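You operate a simulated robot arm through the tools that you are given. There is no shell and no other tool.

You are at the controls of a simulated robot arm. One attempt, no reset.

JOB
Brush the sawdust off the blue mat and line the nightstand cupboard with it.
Fine: use the black brush and put it back; shut the door. Set down upright: black brush. What is to be rubbed or washed off counts as gone when no trace of it is left.

It is judged by the outcome, as a careful person would: the job done as asked, and still so three seconds after it is handed in. It fails if anything else is knocked over, pushed out of place, dropped, spilled or broken.

ROBOT AND FRAMES
A 7-joint arm with a two-finger parallel gripper on a trunk, on a base that drives. Base frame: it is fixed to the floor where the robot stands at the start and does not move with it; the origin is under the middle of the robot, x ahead of it, y to its left, z up. Units: mm, degrees, N and s.
With the tool pointing down near the work surface it reaches from about 260 to 640 mm from the robot's upright axis, wherever it stands. Its first joint turns from -166.0 to 166.0 degrees. Places, roughly: black brush [1500, -2500, 1000]; blue mat [1750, -2500, 750]; floor of the nightstand cupboard [1400, -3200, 300]; nightstand door [1300, -3100, 600]. Payload 1.57 kg.
The TCP is the grasp point between the finger pads, 30 mm short of the fingertips. In the tool frame z runs along the fingers and y along their closing line. The gripper opens to 80 mm. The fingers are 17 mm wide and 12 mm thick; the gripper's body (40 by 82 mm) begins 80 mm behind the TCP.
Orientation is that of the tool frame in the base frame, as a unit quaternion [x, y, z, w]. With the fingers straight down and closing along the base's y, the tool's x points along the base's -x, its y along +y and its z along -z.

CONTROLS
- The arm moves only by the tool nudge_tool. Its argument "commands" is a list of rows, each a list of 7 numbers: the opening in per cent of the stroke, from 0 (shut) to 100 (fully open), then the shift along the base's x, y, z in units of 500 mm (1.0 is 500 mm), then the turn, a rotation vector about the base's x, y, z in units of 90 degrees (1.0 is 90 degrees). In form: [[gripper, tx, ty, tz, ax, ay, az], ...]. A call has 1 to 20 rows; each row is the pose to reach, as a shift and turn from the pose commanded when the call began. A call with a number of a shift or a turn outside -1 to 1 is refused whole. Each row takes 0.2 s and may step no farther than 50 mm and 8.6 degrees from the row before; otherwise, or with a gripper value out of range, the whole call is refused. A pose out of reach is approached as far as the arm can. The call stops where the force on the tool passes 40 N (or 10 N more than at its start, if that is more) or the arm is blocked; 0.2 s more then pass. Each finger travels about 72 mm/s and halts on what it meets, pressing with about 37 N; the grip force reading is that of the motor and also rises with nothing between the fingers. The clock runs only during rows and for 0.2 s after the last one: add rows that repeat a pose to give the fingers time. It gives the time, the measured TCP pose, the force on the tool (base axes), the opening and the grip force at its end, in the units of the frame above (readings bear some noise), with the torque about the TCP (base axes, N m) and any sound that the robot's microphone picked up, and new pictures: "pictures" is both (left out), scene, wrist or none.
- Cameras (640 x 400 px; columns grow to the right, rows downward): "scene" is now at [252.3, -4.9, 1419.7]; the picture's right is [-0.06, -1.00, 0.00], its down [-0.70, 0.04, -0.71] and it looks along [0.71, -0.04, -0.70] (base axes); focal length 269 px, centre (320, 200). "wrist" rides on the gripper at [72, -7, -122] in the tool frame; the picture's right is [0.09, 1.00, 0.00], its down [-0.84, 0.08, -0.54] and it looks along [-0.54, 0.05, 0.84] (tool axes); focal length 238 px, centre (320, 200). There is no depth. A picture from a camera that has moved, and an enlarged one, comes with that camera's place and axes in the base frame and with its lens.
- lift_body(by): slides the trunk up (or, below 0, down) by that many mm; the arm and the scene camera ride with it, the base frame stays. It gives what a move gives, with no picture.
- roll_base(legs): drives the robot by 1 to 6 legs, each [ahead, left, turn to the left] in mm, mm and degrees, along the robot's own axes; the way and the turn of a leg run together, so that a leg with both is an arc; at most 1500 mm and 180 degrees a leg. The arm and the cameras ride along, it lands a little off, and it stops where it bumps. It gives what a move gives, and a new picture of the scene camera.
- aim_head(pan, tilt): turns the head with the scene camera to pan (to the left, within 86 degrees either way) and tilt (down, from -29 to 69), counted from straight ahead of the robot. It gives what a move gives, and a new picture of the scene camera.
- enlarge(camera, box): a new picture of the part [left, top, right, bottom] of that camera's present view, enlarged. The clock stands still meanwhile.
- close_job(): hands the job in; it is judged then, once.

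Places have to be worked out from the pictures, the camera data and where the tool is seen. Open the gripper and draw the arm clear of the work before you hand the job in, unless the task says otherwise.

The tools are called by a JSON object that holds its "op" and its "data". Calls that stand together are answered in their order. nudge_tool: Moves the arm, as the interface text tells. Its arguments: {"type":"object","properties":{"commands":{"type":"array","items":{"type":"array","items":{"type":"number"}}},"pictures":{"type":"string","enum":["both","scene","wrist","none"]}},"required":["commands"]} The other tools are called the same way: lift_body (by) slides the trunk up or down; roll_base (legs) drives the base; aim_head (pan, tilt) turns the head that bears the scene camera; enlarge (camera, box) takes an enlarged picture of a part of a camera's view; close_job () hands the job in.

At the start:

```text
time: 0.0
eef_pos: [431.6, 49.3, 1150.2]
ee_rot: [0.0, 1.0, -0.001, 0.0]
ft_force: [0.5, -0.7, 0.2]
ft_torque: [-0.02, -0.02, -0.03]
gripper_width: 80.2
finger_force: 0.0
trunk travel left (down, up): [-650.0, 340.0]
robot x, y, heading: [-2.1, 0.9, -0.0]
head pan, tilt: [-3.6, 44.5]
```

scene: 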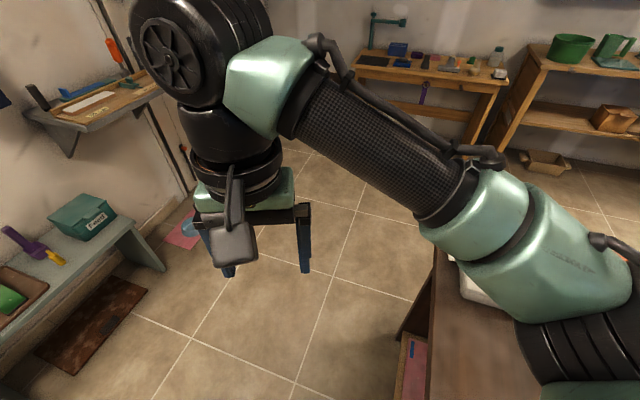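
wrist: 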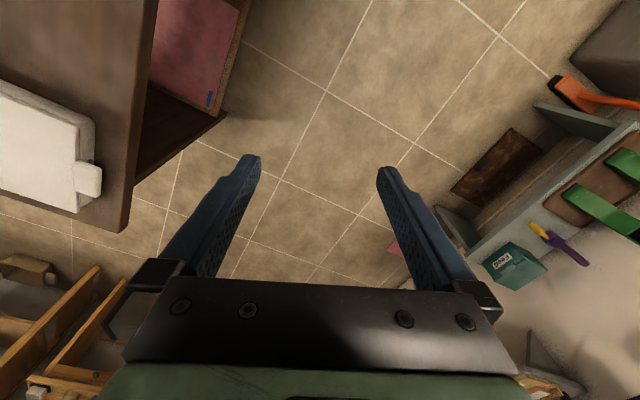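

The first pictures show a workshop with the arm in front of the camera; the work area (around x 1500, y -2500) lies far to the right. I turn the head to the right to see the way there.

{"op": "aim_head", "data": {"pan": -60, "tilt": 25}}

```text
time: 1.3
eef_pos: [432.0, 49.7, 1150.0]
ee_rot: [0.001, 1.0, 0.0, 0.0]
ft_force: [-0.3, -0.6, -0.2]
ft_torque: [-0.01, -0.02, -0.01]
gripper_width: 79.9
finger_force: 0.1
trunk travel left (down, up): [-650.0, 340.0]
robot x, y, heading: [-2.0, -0.1, 0.1]
head pan, tilt: [-60.0, 25.0]
camera scene: at [216.8, -79.5, 1449.6], right [-0.87, -0.5, 0.0], down [-0.21, 0.37, -0.91], along [0.45, -0.78, -0.42], focal length 269 px, centre (320, 200)
```

scene: 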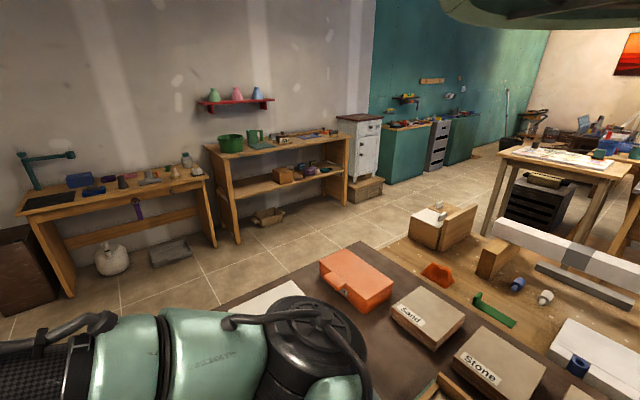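

The white nightstand is near column 360, and a wooden workbench is to its left, which I judge bears the mat. I enlarge that part of the view.

{"op": "enlarge", "data": {"camera": "scene", "box": [190, 80, 400, 220]}}

{"op": "enlarge", "data": {"camera": "scene", "box": [360, 70, 520, 170]}}

```text
2.86 times, centred on (295, 150) of scene
camera zoom: at [216.8, -79.5, 1449.6], right [-0.87, -0.5, 0.0], down [-0.21, 0.37, -0.91], along [0.45, -0.78, -0.42], focal length 767 px, centre (391, 343)
```

zoom: 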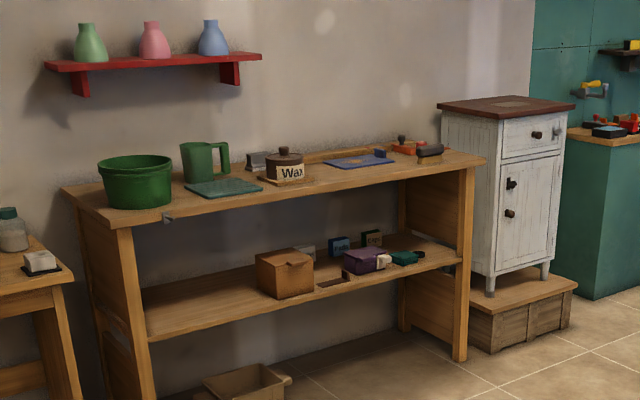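

```text
4.00 times, centred on (440, 120) of scene
camera zoom: at [216.8, -79.5, 1449.6], right [-0.87, -0.5, 0.0], down [-0.21, 0.37, -0.91], along [0.45, -0.78, -0.42], focal length 1074 px, centre (-160, 520)
```

zoom: 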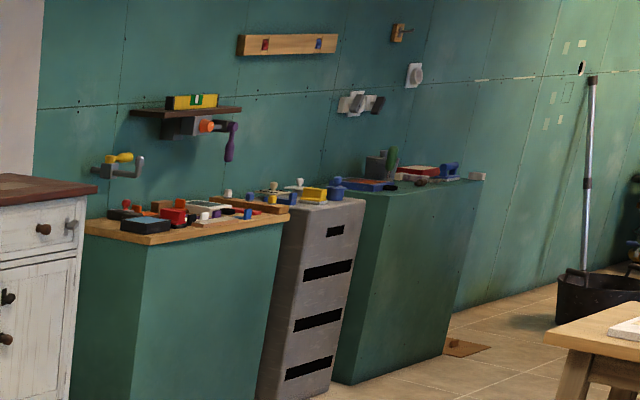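

The bench along the far wall bears the blue mat (with yellowish dust) and the black brush near its right end; the white nightstand stands right of it. The room seems turned by about -21° to my frame. I look at the nearby floor to plan the drive round the tables.

{"op": "aim_head", "data": {"pan": -40, "tilt": 50}}

{"op": "aim_head", "data": {"pan": -80, "tilt": 60}}

```text
time: 2.1
eef_pos: [432.6, 48.2, 1149.9]
ee_rot: [0.0, 1.0, -0.001, 0.0]
ft_force: [0.0, -0.4, -0.7]
ft_torque: [0.01, 0.04, -0.01]
gripper_width: 80.2
finger_force: 0.1
trunk travel left (down, up): [-650.0, 340.0]
robot x, y, heading: [2.0, -0.3, -0.1]
head pan, tilt: [-40.0, 50.0]
camera scene: at [229.7, -49.4, 1412.2], right [-0.64, -0.77, 0.0], down [-0.59, 0.49, -0.64], along [0.49, -0.41, -0.77], focal length 269 px, centre (320, 200)
```

scene: 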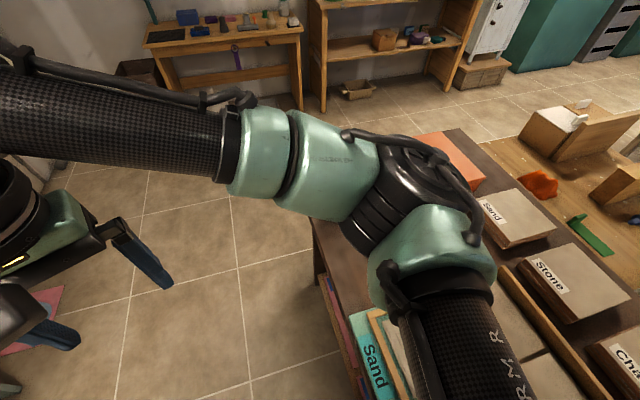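

```text
time: 3.2
eef_pos: [432.5, 48.9, 1148.8]
ee_rot: [-0.001, 1.0, 0.0, 0.0]
ft_force: [0.0, -0.9, -0.6]
ft_torque: [-0.03, 0.01, -0.01]
gripper_width: 79.9
finger_force: 0.0
trunk travel left (down, up): [-650.0, 340.0]
robot x, y, heading: [-1.5, 1.5, -0.1]
head pan, tilt: [-80.0, 60.0]
camera scene: at [182.3, -65.4, 1399.6], right [-0.98, -0.17, 0.0], down [-0.15, 0.85, -0.5], along [0.09, -0.49, -0.87], focal length 269 px, centre (320, 200)
```

scene: 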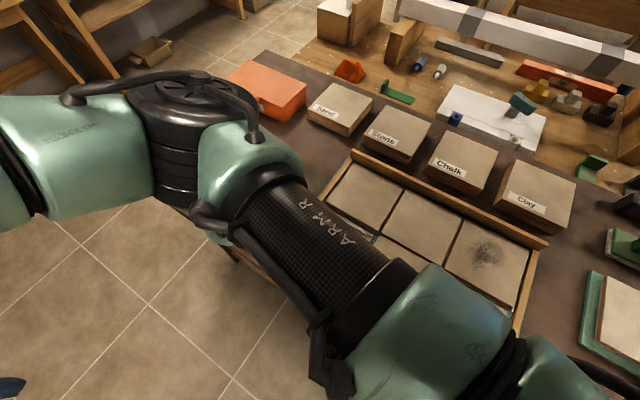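

The dark table's edge lies just right of me and runs away to the right as x grows, so straight ahead is the clear way out. I drive 800 mm ahead first.

{"op": "roll_base", "data": {"legs": [[800, 0, 0]]}}

{"op": "aim_head", "data": {"pan": -60, "tilt": 40}}

```text
time: 7.5
eef_pos: [1228.4, 48.8, 1150.0]
ee_rot: [-0.002, 1.0, -0.001, 0.0]
ft_force: [0.3, -0.6, -0.7]
ft_torque: [0.01, 0.0, 0.01]
gripper_width: 80.2
finger_force: 0.0
trunk travel left (down, up): [-650.0, 340.0]
robot x, y, heading: [791.6, -2.9, -0.1]
head pan, tilt: [-80.0, 60.0]
camera scene: at [978.1, -64.5, 1399.5], right [-0.98, -0.18, 0.0], down [-0.15, 0.85, -0.5], along [0.09, -0.49, -0.87], focal length 269 px, centre (320, 200)
```

scene: 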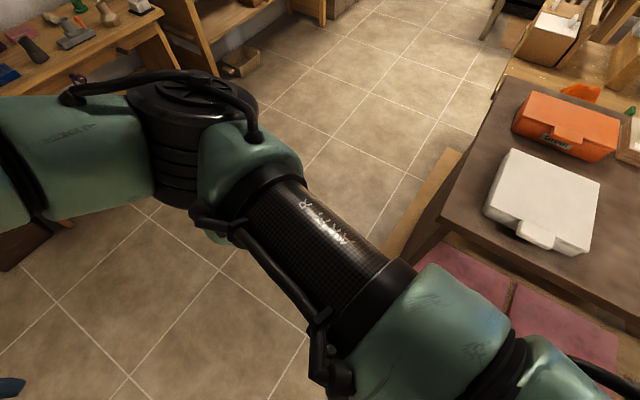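

```text
time: 8.3
eef_pos: [1228.0, 49.7, 1149.7]
ee_rot: [-0.002, 1.0, 0.0, 0.001]
ft_force: [0.3, 0.1, -0.1]
ft_torque: [0.01, 0.02, -0.01]
gripper_width: 80.1
finger_force: 0.0
trunk travel left (down, up): [-650.0, 340.0]
robot x, y, heading: [795.5, 0.0, -0.0]
head pan, tilt: [-60.0, 40.0]
camera scene: at [1008.7, -72.4, 1426.2], right [-0.87, -0.5, 0.0], down [-0.32, 0.56, -0.77], along [0.38, -0.66, -0.64], focal length 269 px, centre (320, 200)
```

scene: 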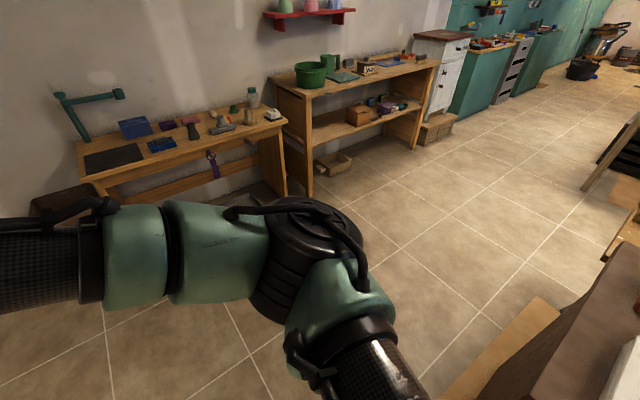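

The aisle ahead and to the right is clear; the bench front line is some 2280 mm out along the room's own axis. I go further ahead, turn right 21° to face the bench, and slide right along the aisle.

{"op": "roll_base", "data": {"legs": [[500, 0, 0], [0, 0, -21], [330, 0, 0], [0, -1400, 0]]}}

{"op": "aim_head", "data": {"pan": -35, "tilt": 35}}

```text
time: 20.6
eef_pos: [1547.8, -1505.1, 1150.5]
ee_rot: [0.177, 0.984, 0.0, 0.0]
ft_force: [-0.5, 0.5, 0.0]
ft_torque: [-0.03, 0.02, -0.02]
gripper_width: 80.1
finger_force: 0.1
trunk travel left (down, up): [-650.0, 340.0]
robot x, y, heading: [1126.7, -1400.1, -20.3]
head pan, tilt: [-60.0, 40.0]
camera scene: at [1300.6, -1542.7, 1426.3], right [-0.99, -0.17, 0.0], down [-0.11, 0.63, -0.77], along [0.13, -0.76, -0.64], focal length 269 px, centre (320, 200)
```

scene: 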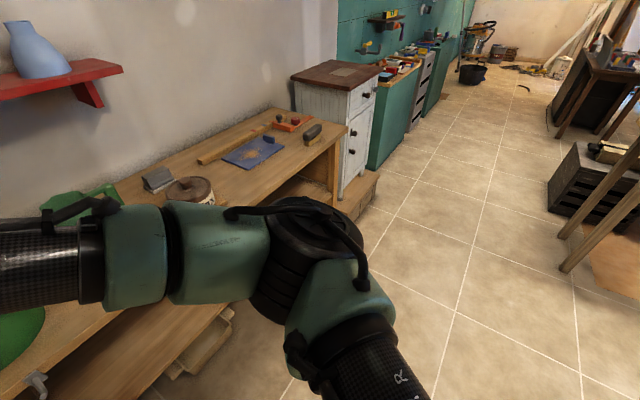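

```text
time: 21.5
eef_pos: [1548.8, -1504.6, 1150.0]
ee_rot: [0.177, 0.984, 0.0, 0.0]
ft_force: [0.7, -0.2, -0.8]
ft_torque: [0.0, -0.03, 0.0]
gripper_width: 79.6
finger_force: 0.0
trunk travel left (down, up): [-650.0, 340.0]
robot x, y, heading: [1124.4, -1399.6, -20.5]
head pan, tilt: [-35.0, 35.0]
camera scene: at [1336.4, -1531.3, 1433.8], right [-0.82, -0.57, 0.0], down [-0.33, 0.47, -0.82], along [0.46, -0.67, -0.57], focal length 269 px, centre (320, 200)
```

scene: 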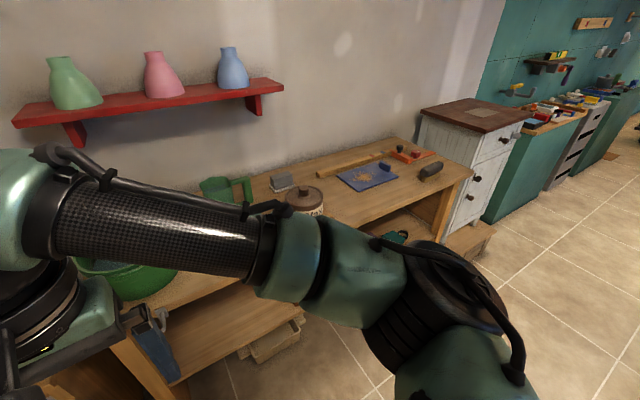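

The mat with sawdust, the black brush and the nightstand are all in view now. I enlarge them.

{"op": "enlarge", "data": {"camera": "scene", "box": [270, 120, 480, 260]}}

{"op": "enlarge", "data": {"camera": "scene", "box": [400, 80, 550, 280]}}

```text
2.86 times, centred on (375, 190) of scene
camera zoom: at [1336.4, -1531.3, 1433.8], right [-0.82, -0.57, 0.0], down [-0.33, 0.47, -0.82], along [0.46, -0.67, -0.57], focal length 767 px, centre (163, 229)
```

zoom: 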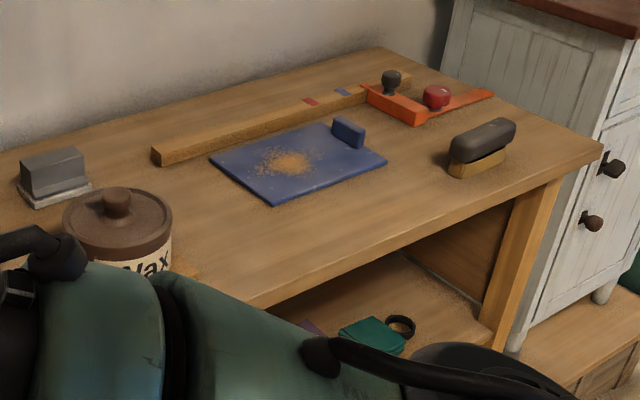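

```text
2.00 times, centred on (475, 180) of scene
camera zoom: at [1336.4, -1531.3, 1433.8], right [-0.82, -0.57, 0.0], down [-0.33, 0.47, -0.82], along [0.46, -0.67, -0.57], focal length 537 px, centre (10, 240)
```

zoom: 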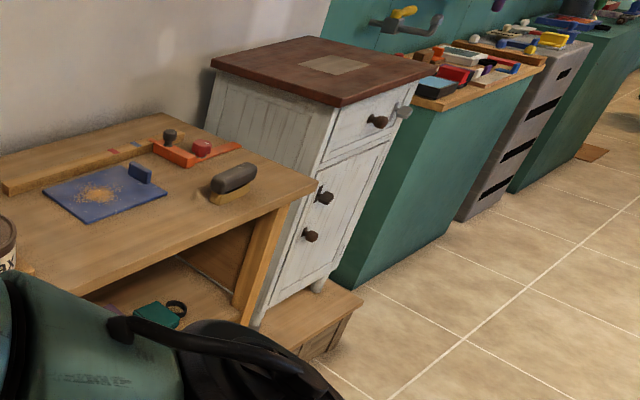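

The mat lies about at (1718, -2440, 880) with an upright tab on its right short edge, its long side along the bench; the brush stands about at (1490, -2565) by the front edge. I slide right about 850 mm and then close in by 250 mm.

{"op": "roll_base", "data": {"legs": [[0, -850, 0], [250, 0, 0]]}}

{"op": "aim_head", "data": {"pan": 0, "tilt": 55}}

```text
time: 27.4
eef_pos: [1493.1, -2377.3, 1148.4]
ee_rot: [0.172, 0.985, 0.0, -0.001]
ft_force: [0.0, 0.8, -1.0]
ft_torque: [-0.01, 0.01, 0.02]
gripper_width: 79.9
finger_force: 0.1
trunk travel left (down, up): [-650.0, 340.0]
robot x, y, heading: [1066.0, -2275.7, -20.0]
head pan, tilt: [-35.0, 35.0]
camera scene: at [1281.9, -2406.0, 1433.7], right [-0.82, -0.58, 0.0], down [-0.33, 0.47, -0.82], along [0.47, -0.67, -0.57], focal length 269 px, centre (320, 200)
```

scene: 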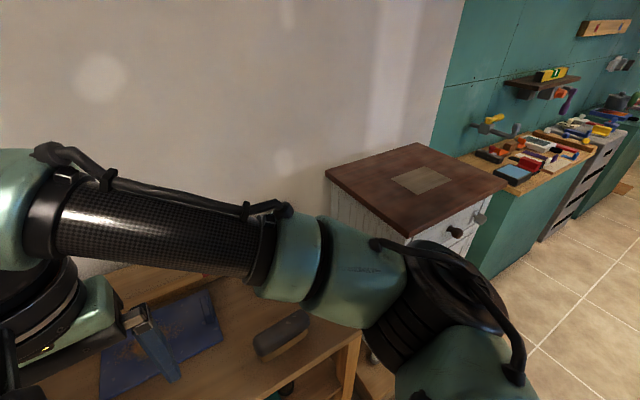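

```text
time: 28.4
eef_pos: [1493.1, -2378.5, 1148.5]
ee_rot: [0.172, 0.985, 0.0, 0.0]
ft_force: [0.6, 0.1, -0.2]
ft_torque: [0.01, 0.01, -0.01]
gripper_width: 79.9
finger_force: 0.1
trunk travel left (down, up): [-650.0, 340.0]
robot x, y, heading: [1068.1, -2274.9, -20.1]
head pan, tilt: [0.0, 55.0]
camera scene: at [1298.6, -2358.4, 1405.6], right [-0.34, -0.94, 0.0], down [-0.77, 0.28, -0.57], along [0.54, -0.2, -0.82], focal length 269 px, centre (320, 200)
```

scene: 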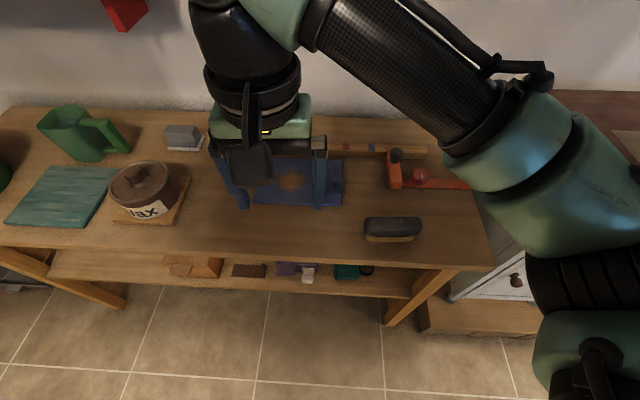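

The bench front edge is about 450–520 mm ahead of my axis and the brush about 520 mm ahead, 155 mm right. I take a wrist picture without moving to see the mat and its tab from above.

{"op": "nudge_tool", "data": {"commands": [[100, 0, 0, 0, 0, 0, 0]], "pictures": "wrist"}}

{"op": "enlarge", "data": {"camera": "scene", "box": [220, 120, 480, 280]}}

```text
time: 28.8
eef_pos: [1492.9, -2377.8, 1149.2]
ee_rot: [0.172, 0.985, 0.0, 0.0]
ft_force: [0.6, 0.1, 0.2]
ft_torque: [-0.02, -0.03, -0.01]
gripper_width: 80.1
finger_force: 0.0
trunk travel left (down, up): [-650.0, 340.0]
robot x, y, heading: [1072.6, -2273.7, -20.0]
head pan, tilt: [0.0, 55.0]
camera wrist: at [1424.0, -2359.1, 1270.5], right [0.25, 0.97, 0.0], down [0.81, -0.21, 0.54], along [0.52, -0.14, -0.84], focal length 238 px, centre (320, 200)
```

wrist: 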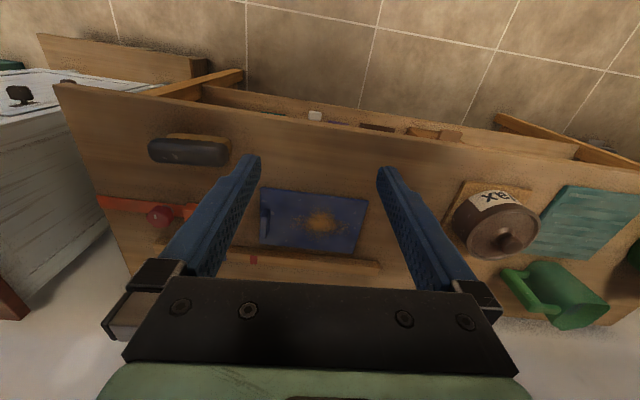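

```text
2.46 times, centred on (350, 200) of scene
camera zoom: at [1298.5, -2358.3, 1405.6], right [-0.34, -0.94, 0.0], down [-0.77, 0.28, -0.57], along [0.54, -0.2, -0.82], focal length 661 px, centre (246, 200)
```

zoom: 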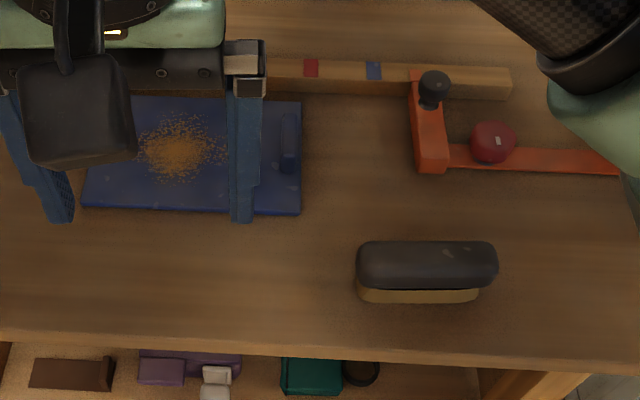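

The mat measures about 210 × 150 mm, turned about -22.7°, centre near (1716, -2459), with the tab near the middle of its right edge. I tilt the head fully down to see how far my base sticks out before closing in on the bench.

{"op": "aim_head", "data": {"pan": 0, "tilt": 69}}

```text
time: 29.6
eef_pos: [1494.7, -2375.5, 1149.5]
ee_rot: [0.172, 0.985, 0.0, 0.001]
ft_force: [0.0, -0.9, -0.2]
ft_torque: [0.03, 0.0, 0.01]
gripper_width: 79.9
finger_force: 0.1
trunk travel left (down, up): [-650.0, 340.0]
robot x, y, heading: [1070.1, -2276.9, -20.1]
head pan, tilt: [0.0, 68.8]
camera scene: at [1283.4, -2352.8, 1390.2], right [-0.34, -0.94, 0.0], down [-0.88, 0.32, -0.36], along [0.34, -0.12, -0.93], focal length 269 px, centre (320, 200)
```

scene: 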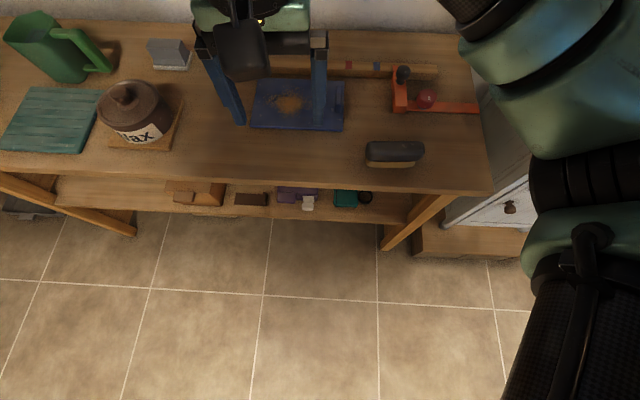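

No part of the base shows within 100 mm behind the axis, so there's room. I close in by 110 mm so that the whole mat is within reach.

{"op": "roll_base", "data": {"legs": [[110, 0, 0]]}}

{"op": "aim_head", "data": {"pan": -10, "tilt": 60}}

```text
time: 30.8
eef_pos: [1595.9, -2413.4, 1150.1]
ee_rot: [0.17, 0.985, 0.001, 0.001]
ft_force: [-0.4, 0.3, 0.1]
ft_torque: [-0.01, 0.03, 0.0]
gripper_width: 80.1
finger_force: 0.1
trunk travel left (down, up): [-650.0, 340.0]
robot x, y, heading: [1173.9, -2311.4, -19.7]
head pan, tilt: [0.0, 68.8]
camera scene: at [1386.9, -2389.4, 1390.1], right [-0.34, -0.94, 0.0], down [-0.88, 0.31, -0.36], along [0.34, -0.12, -0.93], focal length 269 px, centre (320, 200)
```

scene: 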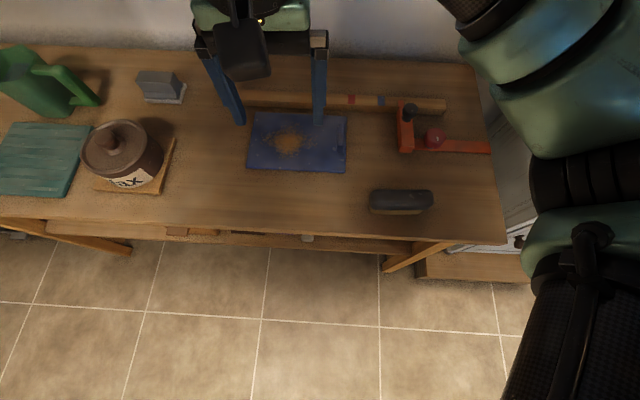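

```text
time: 31.5
eef_pos: [1596.5, -2412.9, 1150.1]
ee_rot: [0.171, 0.985, 0.0, 0.0]
ft_force: [0.0, -0.8, 0.1]
ft_torque: [0.0, 0.0, -0.02]
gripper_width: 79.9
finger_force: 0.0
trunk travel left (down, up): [-650.0, 340.0]
robot x, y, heading: [1170.6, -2313.5, -19.8]
head pan, tilt: [-10.0, 60.0]
camera scene: at [1391.4, -2403.2, 1399.6], right [-0.5, -0.87, 0.0], down [-0.75, 0.43, -0.5], along [0.43, -0.25, -0.87], focal length 269 px, centre (320, 200)
```

scene: 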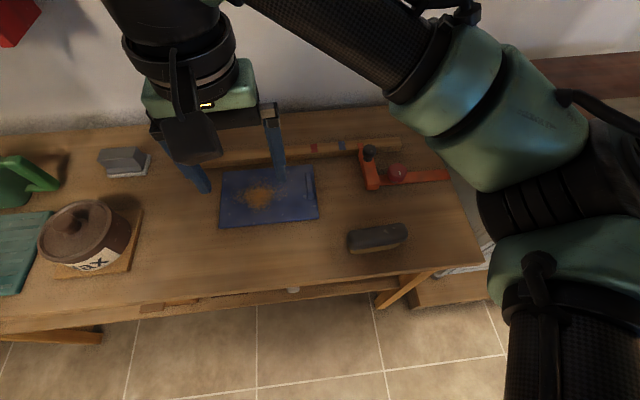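

The base fits. I now swing the tool over the brush, turning it 90° so the fingers close across the brush's width, staying 100+ mm above it.

{"op": "nudge_tool", "data": {"commands": [[100, -0.0162, -0.0329, -0.009, 0, 0, 0.0909], [100, -0.0324, -0.0658, -0.018, 0, 0, 0.1818], [100, -0.0486, -0.0987, -0.027, 0, 0, 0.2727], [100, -0.0648, -0.1316, -0.036, 0, 0, 0.3636], [100, -0.081, -0.1645, -0.045, 0, 0, 0.4545], [100, -0.0972, -0.1974, -0.055, 0, 0, 0.5454], [100, -0.1134, -0.2303, -0.065, 0, 0, 0.6363], [100, -0.1296, -0.2632, -0.075, 0, 0, 0.7272], [100, -0.1458, -0.2961, -0.085, 0, 0, 0.8181], [100, -0.162, -0.329, -0.1, 0, 0, 0.909], [100, -0.178, -0.362, -0.12, 0, 0, 1.0], [100, -0.178, -0.362, -0.12, 0, 0, 1.0]]}}

```text
time: 34.1
eef_pos: [1507.6, -2595.5, 1090.2]
ee_rot: [-0.576, 0.817, 0.0, 0.0]
ft_force: [0.9, -0.4, 0.1]
ft_torque: [0.02, 0.01, 0.01]
gripper_width: 80.2
finger_force: 0.0
trunk travel left (down, up): [-650.0, 340.0]
robot x, y, heading: [1173.4, -2314.8, -19.5]
head pan, tilt: [-10.0, 60.0]
camera scene: at [1391.7, -2403.2, 1399.6], right [-0.5, -0.87, 0.0], down [-0.75, 0.43, -0.5], along [0.43, -0.25, -0.87], focal length 269 px, centre (320, 200)
camera wrist: at [1489.6, -2664.8, 1210.4], right [-0.97, 0.25, 0.0], down [0.21, 0.81, 0.54], along [0.13, 0.52, -0.84], focal length 238 px, centre (320, 200)
```

scene: 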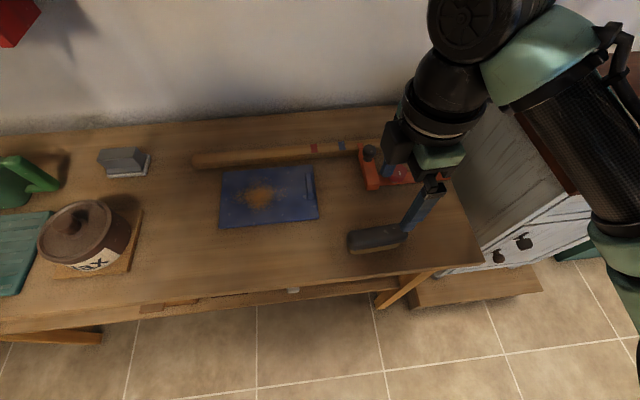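
wrist: 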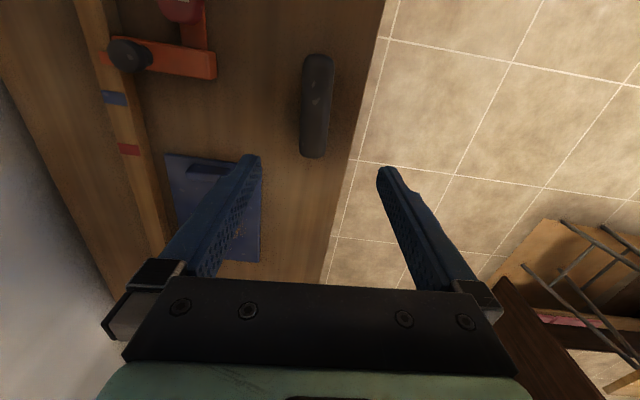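

From both cameras I place the bench top at z ≈ 860, and the brush centre at about (1512, -2601) with its handle top near z 907, 37 mm wide and aligned with the fingers. I go down to z ≈ 960 and look again.

{"op": "nudge_tool", "data": {"commands": [[100, 0.002, -0.003, -0.05, 0, 0, 0], [100, 0.004, -0.006, -0.1, 0, 0, 0], [100, 0.006, -0.009, -0.16, 0, 0, 0], [100, 0.008, -0.011, -0.21, 0, 0, 0], [100, 0.009, -0.011, -0.26, 0, 0, 0], [100, 0.009, -0.011, -0.26, 0, 0, 0]]}}

```text
time: 35.5
eef_pos: [1510.6, -2600.3, 957.8]
ee_rot: [-0.576, 0.818, -0.001, 0.001]
ft_force: [-0.1, 0.7, 0.4]
ft_torque: [0.0, -0.01, -0.02]
gripper_width: 79.9
finger_force: 0.1
trunk travel left (down, up): [-650.0, 340.0]
robot x, y, heading: [1172.7, -2313.9, -19.6]
head pan, tilt: [-10.0, 60.0]
camera scene: at [1391.5, -2403.4, 1399.6], right [-0.5, -0.87, 0.0], down [-0.75, 0.43, -0.5], along [0.43, -0.25, -0.87], focal length 269 px, centre (320, 200)
camera wrist: at [1493.8, -2669.5, 1079.3], right [-0.97, 0.25, 0.0], down [0.21, 0.81, 0.54], along [0.14, 0.52, -0.84], focal length 238 px, centre (320, 200)
```

scene: 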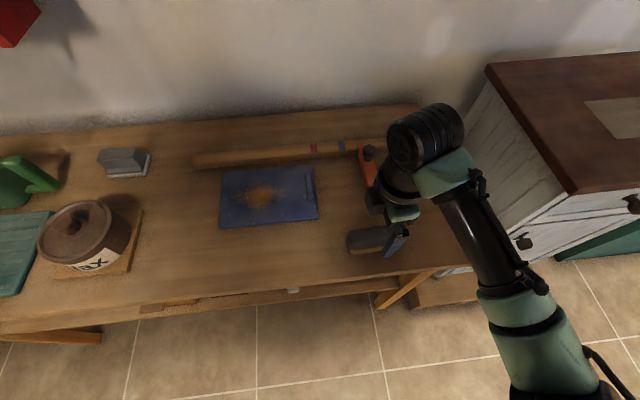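
wrist: 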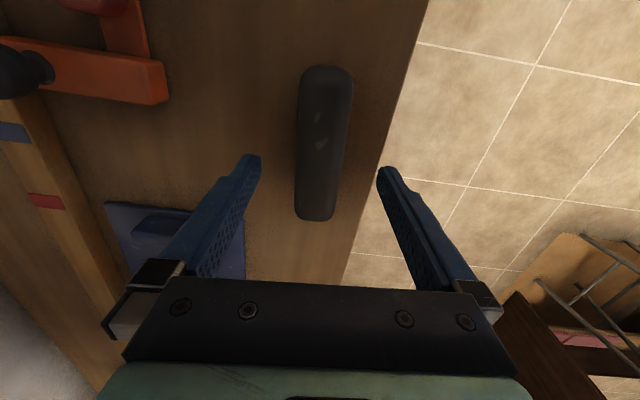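

The brush is well between the fingers, centre near (1510, -2600). I descend to z ≈ 905 so the tips stay about 15 mm above the bench.

{"op": "nudge_tool", "data": {"commands": [[100, -0.001, 0, -0.04, 0, 0, 0], [100, -0.002, 0, -0.08, 0, 0, 0], [100, -0.002, 0, -0.106, 0, 0, 0], [100, -0.002, 0, -0.106, 0, 0, 0]]}}

```text
time: 36.5
eef_pos: [1509.7, -2599.6, 906.4]
ee_rot: [-0.576, 0.818, 0.0, -0.001]
ft_force: [-0.2, 0.9, -0.7]
ft_torque: [-0.04, 0.02, 0.04]
gripper_width: 79.9
finger_force: 0.0
trunk travel left (down, up): [-650.0, 340.0]
robot x, y, heading: [1171.7, -2310.0, -19.5]
head pan, tilt: [-10.0, 60.0]
camera scene: at [1391.6, -2403.4, 1399.6], right [-0.5, -0.87, 0.0], down [-0.75, 0.43, -0.5], along [0.43, -0.25, -0.87], focal length 269 px, centre (320, 200)
camera wrist: at [1492.5, -2669.6, 1026.8], right [-0.97, 0.25, 0.0], down [0.21, 0.81, 0.54], along [0.14, 0.52, -0.84], focal length 238 px, centre (320, 200)
```

scene: 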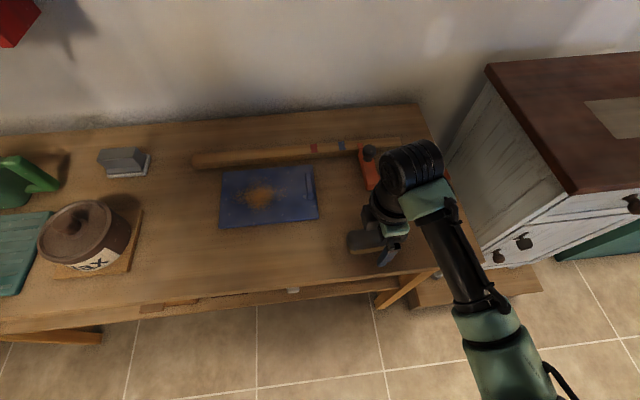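
wrist: 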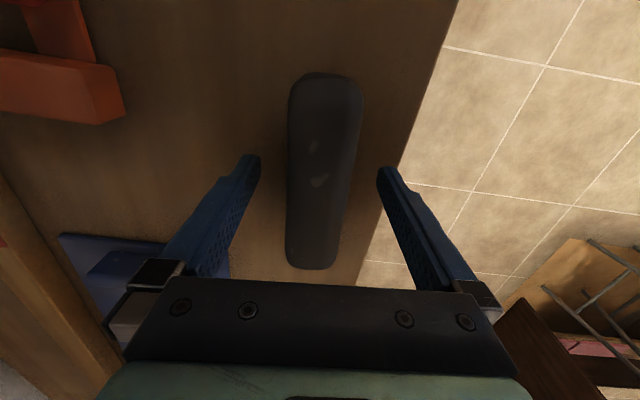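

The tool is around the brush. I check the height of the fingertips against the handle in an enlarged scene view.

{"op": "enlarge", "data": {"camera": "scene", "box": [320, 180, 440, 280]}}

```text
4.00 times, centred on (380, 230) of scene
camera zoom: at [1391.6, -2403.4, 1399.6], right [-0.5, -0.87, 0.0], down [-0.75, 0.43, -0.5], along [0.43, -0.25, -0.87], focal length 1074 px, centre (80, 80)
```

zoom: 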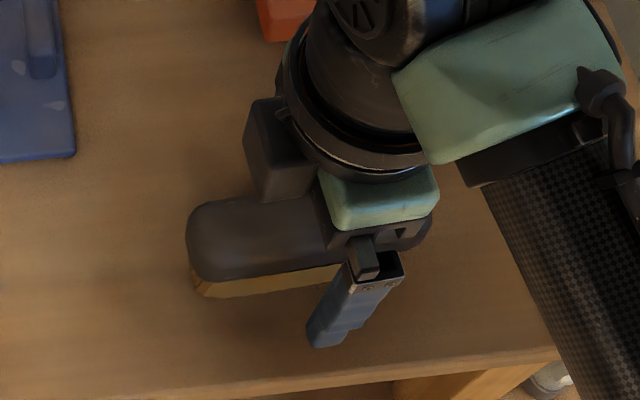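

The near fingertip hangs beside the handle, clear of the bench. I close the gripper on the handle.

{"op": "nudge_tool", "data": {"commands": [[60, 0, 0, 0, 0, 0, 0], [40, 0, 0, 0, 0, 0, 0], [25, 0, 0, 0, 0, 0, 0], [10, 0, 0, 0, 0, 0, 0], [0, 0, 0, 0, 0, 0, 0], [0, 0, 0, 0, 0, 0, 0]]}}

```text
time: 37.9
eef_pos: [1509.6, -2600.9, 905.8]
ee_rot: [-0.576, 0.817, 0.0, 0.0]
ft_force: [-0.2, 0.0, 0.4]
ft_torque: [0.04, 0.04, 0.01]
gripper_width: 35.7
finger_force: 36.9
trunk travel left (down, up): [-650.0, 340.0]
robot x, y, heading: [1169.0, -2313.0, -19.7]
head pan, tilt: [-10.0, 60.0]
camera scene: at [1391.6, -2403.4, 1399.6], right [-0.5, -0.87, 0.0], down [-0.75, 0.43, -0.5], along [0.43, -0.25, -0.87], focal length 269 px, centre (320, 200)
camera wrist: at [1492.5, -2669.6, 1027.1], right [-0.97, 0.25, 0.0], down [0.21, 0.81, 0.54], along [0.14, 0.52, -0.84], focal length 238 px, centre (320, 200)
```

scene: 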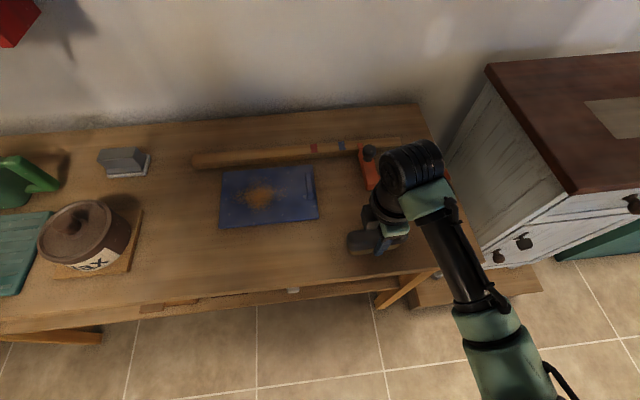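
wrist: 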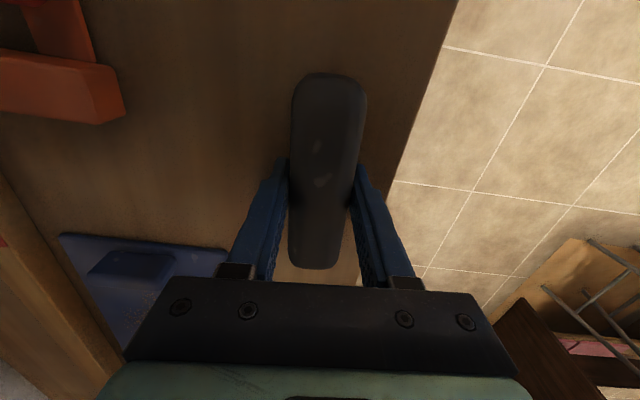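

The brush is held firmly (35.7 mm). I enlarge the view of the mat to see how far the sawdust spreads before lifting.

{"op": "enlarge", "data": {"camera": "scene", "box": [180, 130, 340, 240]}}

{"op": "nudge_tool", "data": {"commands": [[0, 0, 0, 0.05, 0, 0, 0], [0, 0, 0, 0.1, 0, 0, 0], [0, 0, 0, 0.16, 0, 0, 0], [0, 0, 0, 0.16, 0, 0, 0]]}}

```text
3.64 times, centred on (260, 185) of scene
camera zoom: at [1391.6, -2403.4, 1399.6], right [-0.5, -0.87, 0.0], down [-0.75, 0.43, -0.5], along [0.43, -0.25, -0.87], focal length 977 px, centre (538, 254)
```

zoom: 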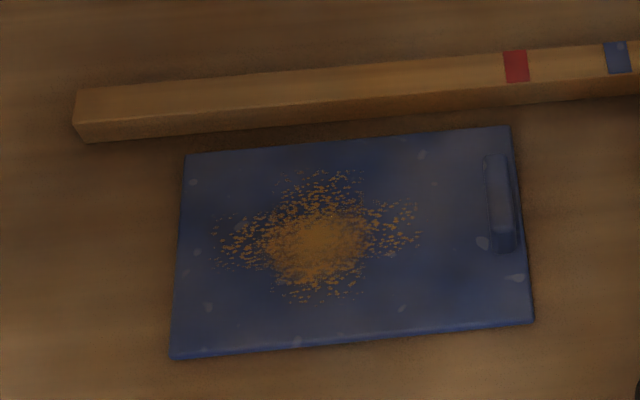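

```text
time: 38.9
eef_pos: [1511.7, -2600.6, 987.5]
ee_rot: [-0.576, 0.817, 0.0, 0.0]
ft_force: [-0.9, -0.7, -1.7]
ft_torque: [0.0, 0.0, 0.02]
gripper_width: 35.7
finger_force: 37.1
trunk travel left (down, up): [-650.0, 340.0]
robot x, y, heading: [1170.9, -2314.9, -19.9]
head pan, tilt: [-10.0, 60.0]
camera scene: at [1391.8, -2403.4, 1399.5], right [-0.5, -0.87, 0.0], down [-0.75, 0.43, -0.5], along [0.43, -0.25, -0.87], focal length 269 px, centre (320, 200)
camera wrist: at [1493.8, -2669.8, 1108.3], right [-0.97, 0.25, 0.0], down [0.21, 0.81, 0.54], along [0.13, 0.52, -0.84], focal length 238 px, centre (320, 200)
```

scene: 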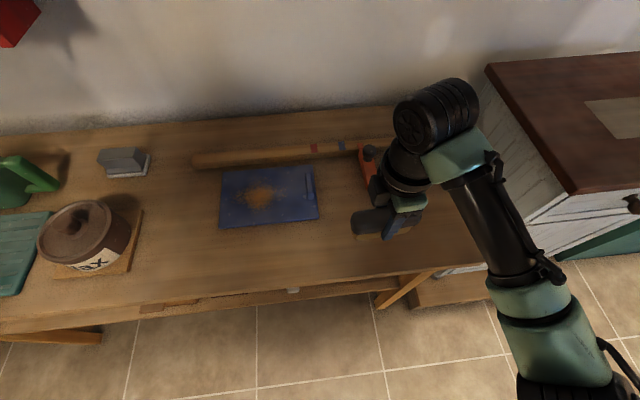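
wrist: 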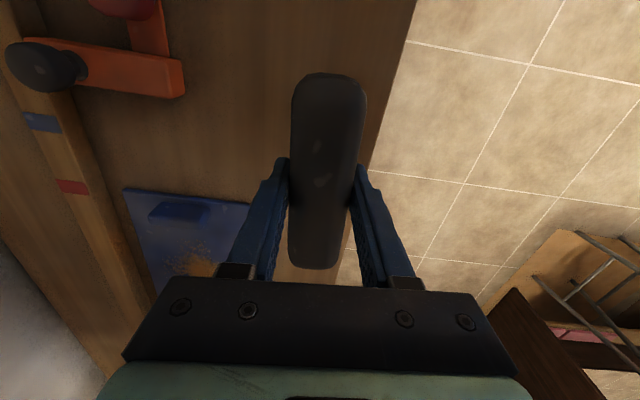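

Sawdust spreads from about 88 mm left to 46 mm right of the mat's centre (1731, -2460) and 46 mm front to 52 mm behind; the tab sits ~96 mm right. I carry the brush, raised, to over the far side of the patch's right half.

{"op": "nudge_tool", "data": {"commands": [[0, 0.064, 0.0285, 0.0, 0, 0, 0], [0, 0.128, 0.057, 0.0, 0, 0, 0], [0, 0.192, 0.0855, 0.0, 0, 0, 0], [0, 0.256, 0.114, 0.0, 0, 0, 0], [0, 0.32, 0.1425, 0.0, 0, 0, 0], [0, 0.384, 0.171, 0.0, 0, 0, 0], [0, 0.448, 0.1995, 0.0, 0, 0, 0], [0, 0.514, 0.228, 0.0, 0, 0, 0], [0, 0.514, 0.228, 0.0, 0, 0, 0], [0, 0.514, 0.228, 0.0, 0, 0, 0]]}}

```text
time: 41.1
eef_pos: [1764.4, -2486.7, 987.4]
ee_rot: [-0.576, 0.818, 0.0, 0.0]
ft_force: [-0.1, -0.6, -1.6]
ft_torque: [-0.02, 0.0, 0.01]
gripper_width: 35.3
finger_force: 36.3
trunk travel left (down, up): [-650.0, 340.0]
robot x, y, heading: [1172.6, -2317.0, -19.7]
head pan, tilt: [-10.0, 60.0]
camera scene: at [1392.0, -2403.2, 1399.5], right [-0.5, -0.87, 0.0], down [-0.75, 0.43, -0.5], along [0.43, -0.25, -0.87], focal length 269 px, centre (320, 200)
camera wrist: at [1749.0, -2555.6, 1108.6], right [-0.97, 0.25, 0.0], down [0.21, 0.81, 0.54], along [0.14, 0.52, -0.84], focal length 238 px, centre (320, 200)
```

scene: 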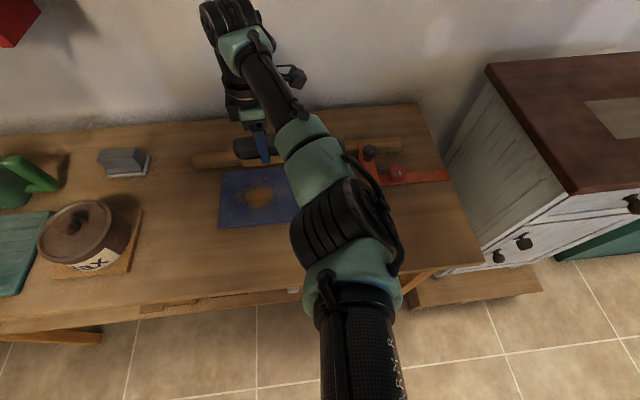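
wrist: 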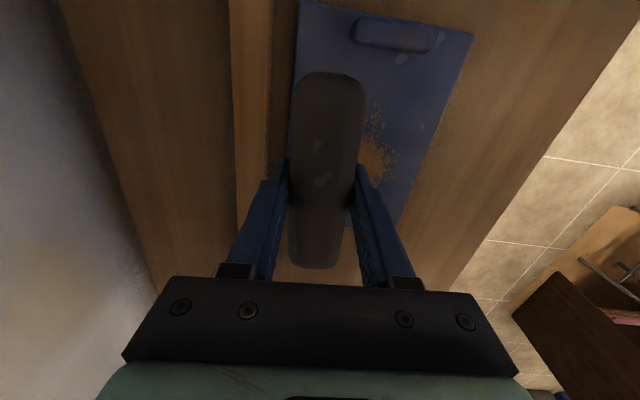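

The brush is over the mat's far part, about 22 mm clear of the wooden bar and well clear of the tab. I lower it to just above the mat and read the force.

{"op": "nudge_tool", "data": {"commands": [[0, 0.004, 0, -0.05, 0, 0, 0], [0, 0.004, 0, -0.1, 0, 0, 0], [0, 0.004, 0, -0.135, 0, 0, 0], [0, 0.004, 0, -0.144, 0, 0, 0], [0, 0.004, 0, -0.144, 0, 0, 0]]}}

{"op": "enlarge", "data": {"camera": "scene", "box": [180, 110, 340, 240]}}

```text
time: 42.3
eef_pos: [1770.1, -2486.5, 915.7]
ee_rot: [-0.576, 0.817, 0.001, -0.001]
ft_force: [-0.5, 0.3, -2.3]
ft_torque: [0.01, -0.02, -0.03]
gripper_width: 35.4
finger_force: 36.9
trunk travel left (down, up): [-650.0, 340.0]
robot x, y, heading: [1173.2, -2313.0, -19.8]
head pan, tilt: [-10.0, 60.0]
camera scene: at [1391.8, -2403.4, 1399.5], right [-0.5, -0.87, 0.0], down [-0.75, 0.43, -0.5], along [0.43, -0.25, -0.87], focal length 269 px, centre (320, 200)
camera wrist: at [1752.8, -2555.6, 1035.2], right [-0.97, 0.25, 0.0], down [0.21, 0.81, 0.54], along [0.13, 0.52, -0.84], focal length 238 px, centre (320, 200)
```

scene: 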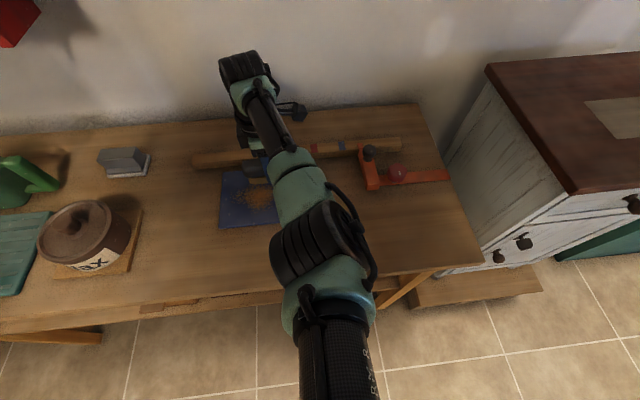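
wrist: 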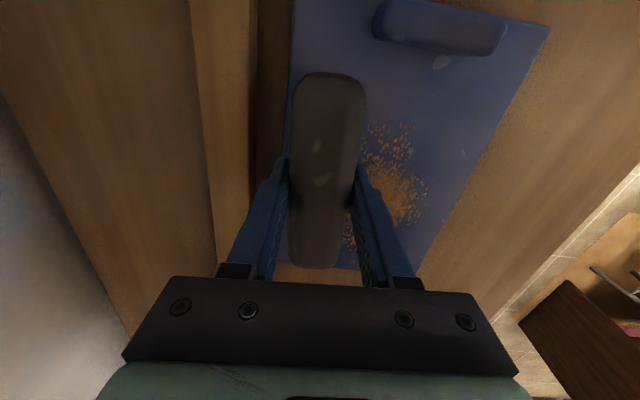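

```text
3.08 times, centred on (260, 175) of scene
camera zoom: at [1391.8, -2403.4, 1399.5], right [-0.5, -0.87, 0.0], down [-0.75, 0.43, -0.5], along [0.43, -0.25, -0.87], focal length 826 px, centre (505, 277)
```

zoom: 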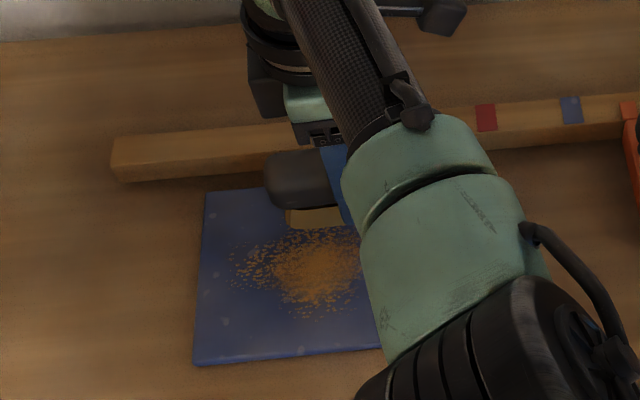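

The bristles hover a few millimetres above the mat. I feel my way down in small steps.

{"op": "nudge_tool", "data": {"commands": [[0, 0, 0, -0.004, 0, 0, 0], [0, 0, 0, -0.006, 0, 0, 0], [0, 0, 0, -0.006, 0, 0, 0]], "pictures": "none"}}

{"op": "nudge_tool", "data": {"commands": [[0, 0, 0, -0.002, 0, 0, 0], [0, 0, 0, -0.003, 0, 0, 0], [0, 0, 0, -0.003, 0, 0, 0]], "pictures": "none"}}

```text
time: 43.1
eef_pos: [1769.9, -2486.3, 913.9]
ee_rot: [-0.576, 0.817, -0.002, 0.002]
ft_force: [1.1, -1.5, 11.9]
ft_torque: [-0.02, 0.19, 0.02]
gripper_width: 35.7
finger_force: 37.3
trunk travel left (down, up): [-650.0, 340.0]
robot x, y, heading: [1173.3, -2310.8, -19.7]
head pan, tilt: [-10.0, 60.0]
```

```text
time: 43.9
eef_pos: [1769.8, -2485.7, 913.9]
ee_rot: [-0.576, 0.818, -0.003, 0.001]
ft_force: [1.3, -1.4, 24.6]
ft_torque: [0.01, 0.33, -0.01]
gripper_width: 35.5
finger_force: 37.1
trunk travel left (down, up): [-650.0, 340.0]
robot x, y, heading: [1172.0, -2318.6, -19.9]
head pan, tilt: [-10.0, 60.0]
```

Contact comes at TCP z ≈ 913.9 (about 8 N/mm stiffness). I ease to a light press of some 8 N and sweep toward the front edge of the mat.

{"op": "nudge_tool", "data": {"commands": [[0, 0, 0, 0.0036, 0, 0, 0], [0, -0.018, 0.0078, 0.0036, 0, 0, 0], [0, -0.036, 0.0157, 0.0036, 0, 0, 0], [0, -0.054, 0.0235, 0.0036, 0, 0, 0], [0, -0.072, 0.0313, 0.0036, 0, 0, 0], [0, -0.09, 0.0391, 0.0036, 0, 0, 0], [0, -0.108, 0.047, 0.0036, 0, 0, 0], [0, -0.126, 0.0548, 0.0036, 0, 0, 0]]}}

```text
time: 45.7
eef_pos: [1708.3, -2459.6, 915.2]
ee_rot: [-0.575, 0.818, -0.002, 0.001]
ft_force: [11.5, -5.1, 14.5]
ft_torque: [-0.07, -0.28, -0.01]
gripper_width: 35.4
finger_force: 36.9
trunk travel left (down, up): [-650.0, 340.0]
robot x, y, heading: [1175.0, -2315.5, -19.8]
head pan, tilt: [-10.0, 60.0]
camera scene: at [1391.3, -2403.6, 1399.6], right [-0.5, -0.87, 0.0], down [-0.75, 0.43, -0.5], along [0.43, -0.25, -0.87], focal length 269 px, centre (320, 200)
camera wrist: at [1690.0, -2528.7, 1034.9], right [-0.97, 0.25, -0.01], down [0.21, 0.81, 0.54], along [0.14, 0.52, -0.84], focal length 238 px, centre (320, 200)
```

scene: 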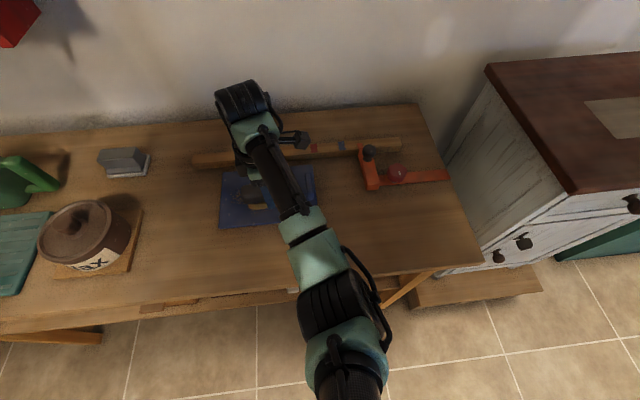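
wrist: 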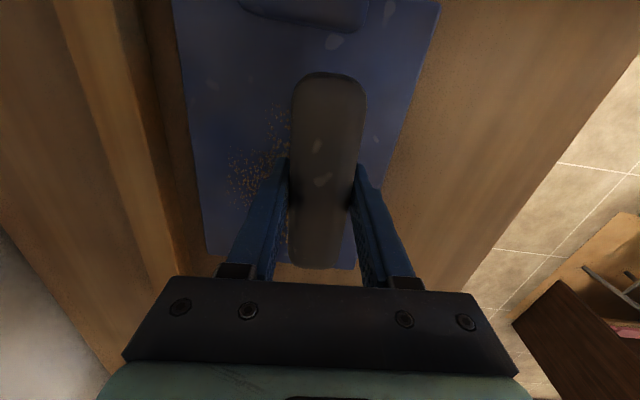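

The dust is thinning under the brush (friction ~12 N, mat holding). I continue the stroke off the front edge and lift.

{"op": "nudge_tool", "data": {"commands": [[0, -0.018, 0.0078, 0.0006, 0, 0, 0], [0, -0.036, 0.0157, 0.001, 0, 0, 0], [0, -0.054, 0.0235, 0.001, 0, 0, 0], [0, -0.072, 0.0313, 0.001, 0, 0, 0], [0, -0.09, 0.0391, 0.001, 0, 0, 0], [0, -0.098, 0.0426, 0.02, 0, 0, 0], [0, -0.098, 0.0426, 0.06, 0, 0, 0], [0, -0.06, 0.026, 0.08, 0, 0, 0], [0, 0.03, -0.013, 0.08, 0, 0, 0], [0, 0.117, -0.0498, 0.08, 0, 0, 0], [0, 0.117, -0.0498, 0.08, 0, 0, 0]]}}

{"op": "enlarge", "data": {"camera": "scene", "box": [180, 110, 340, 240]}}

```text
time: 48.1
eef_pos: [1763.7, -2481.2, 951.6]
ee_rot: [-0.577, 0.817, -0.001, 0.001]
ft_force: [0.5, -0.4, -1.1]
ft_torque: [-0.01, -0.01, 0.02]
gripper_width: 35.7
finger_force: 36.9
trunk travel left (down, up): [-650.0, 340.0]
robot x, y, heading: [1172.0, -2312.1, -19.4]
head pan, tilt: [-10.0, 60.0]
camera scene: at [1391.3, -2403.5, 1399.6], right [-0.5, -0.87, 0.0], down [-0.75, 0.43, -0.5], along [0.43, -0.25, -0.87], focal length 269 px, centre (320, 200)
camera wrist: at [1746.4, -2551.4, 1073.7], right [-0.97, 0.25, 0.0], down [0.21, 0.81, 0.54], along [0.14, 0.53, -0.84], focal length 238 px, centre (320, 200)
```

scene: 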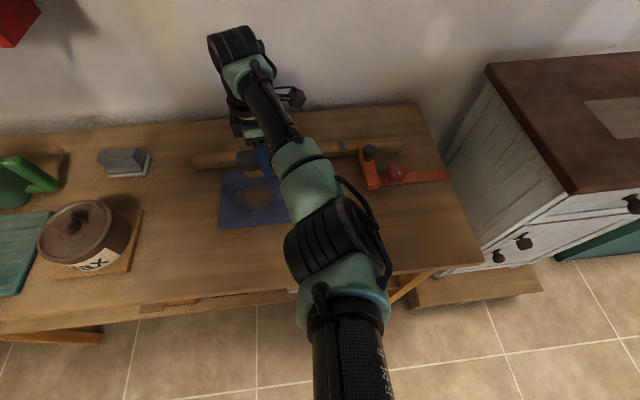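
wrist: 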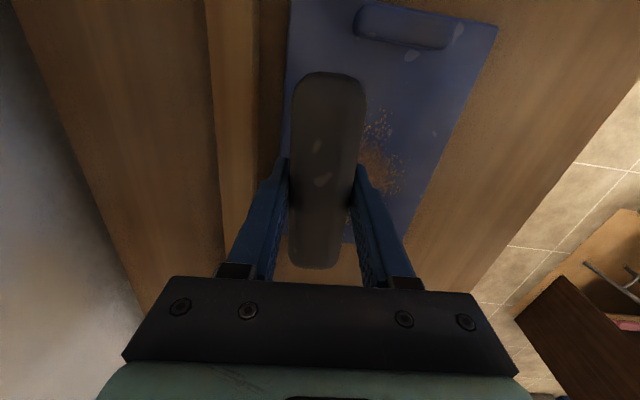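

```text
3.08 times, centred on (260, 175) of scene
camera zoom: at [1391.3, -2403.5, 1399.6], right [-0.5, -0.87, 0.0], down [-0.75, 0.43, -0.5], along [0.43, -0.25, -0.87], focal length 826 px, centre (505, 277)
```

zoom: 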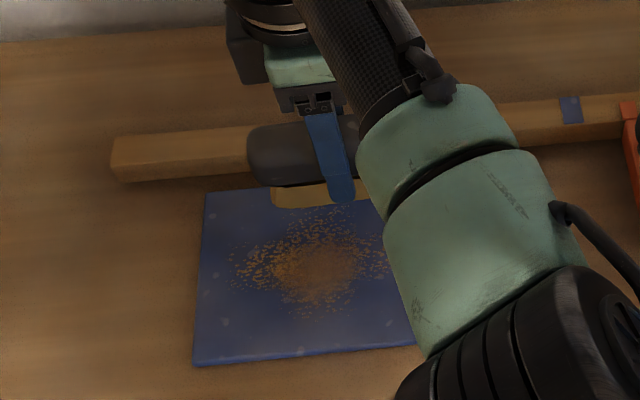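

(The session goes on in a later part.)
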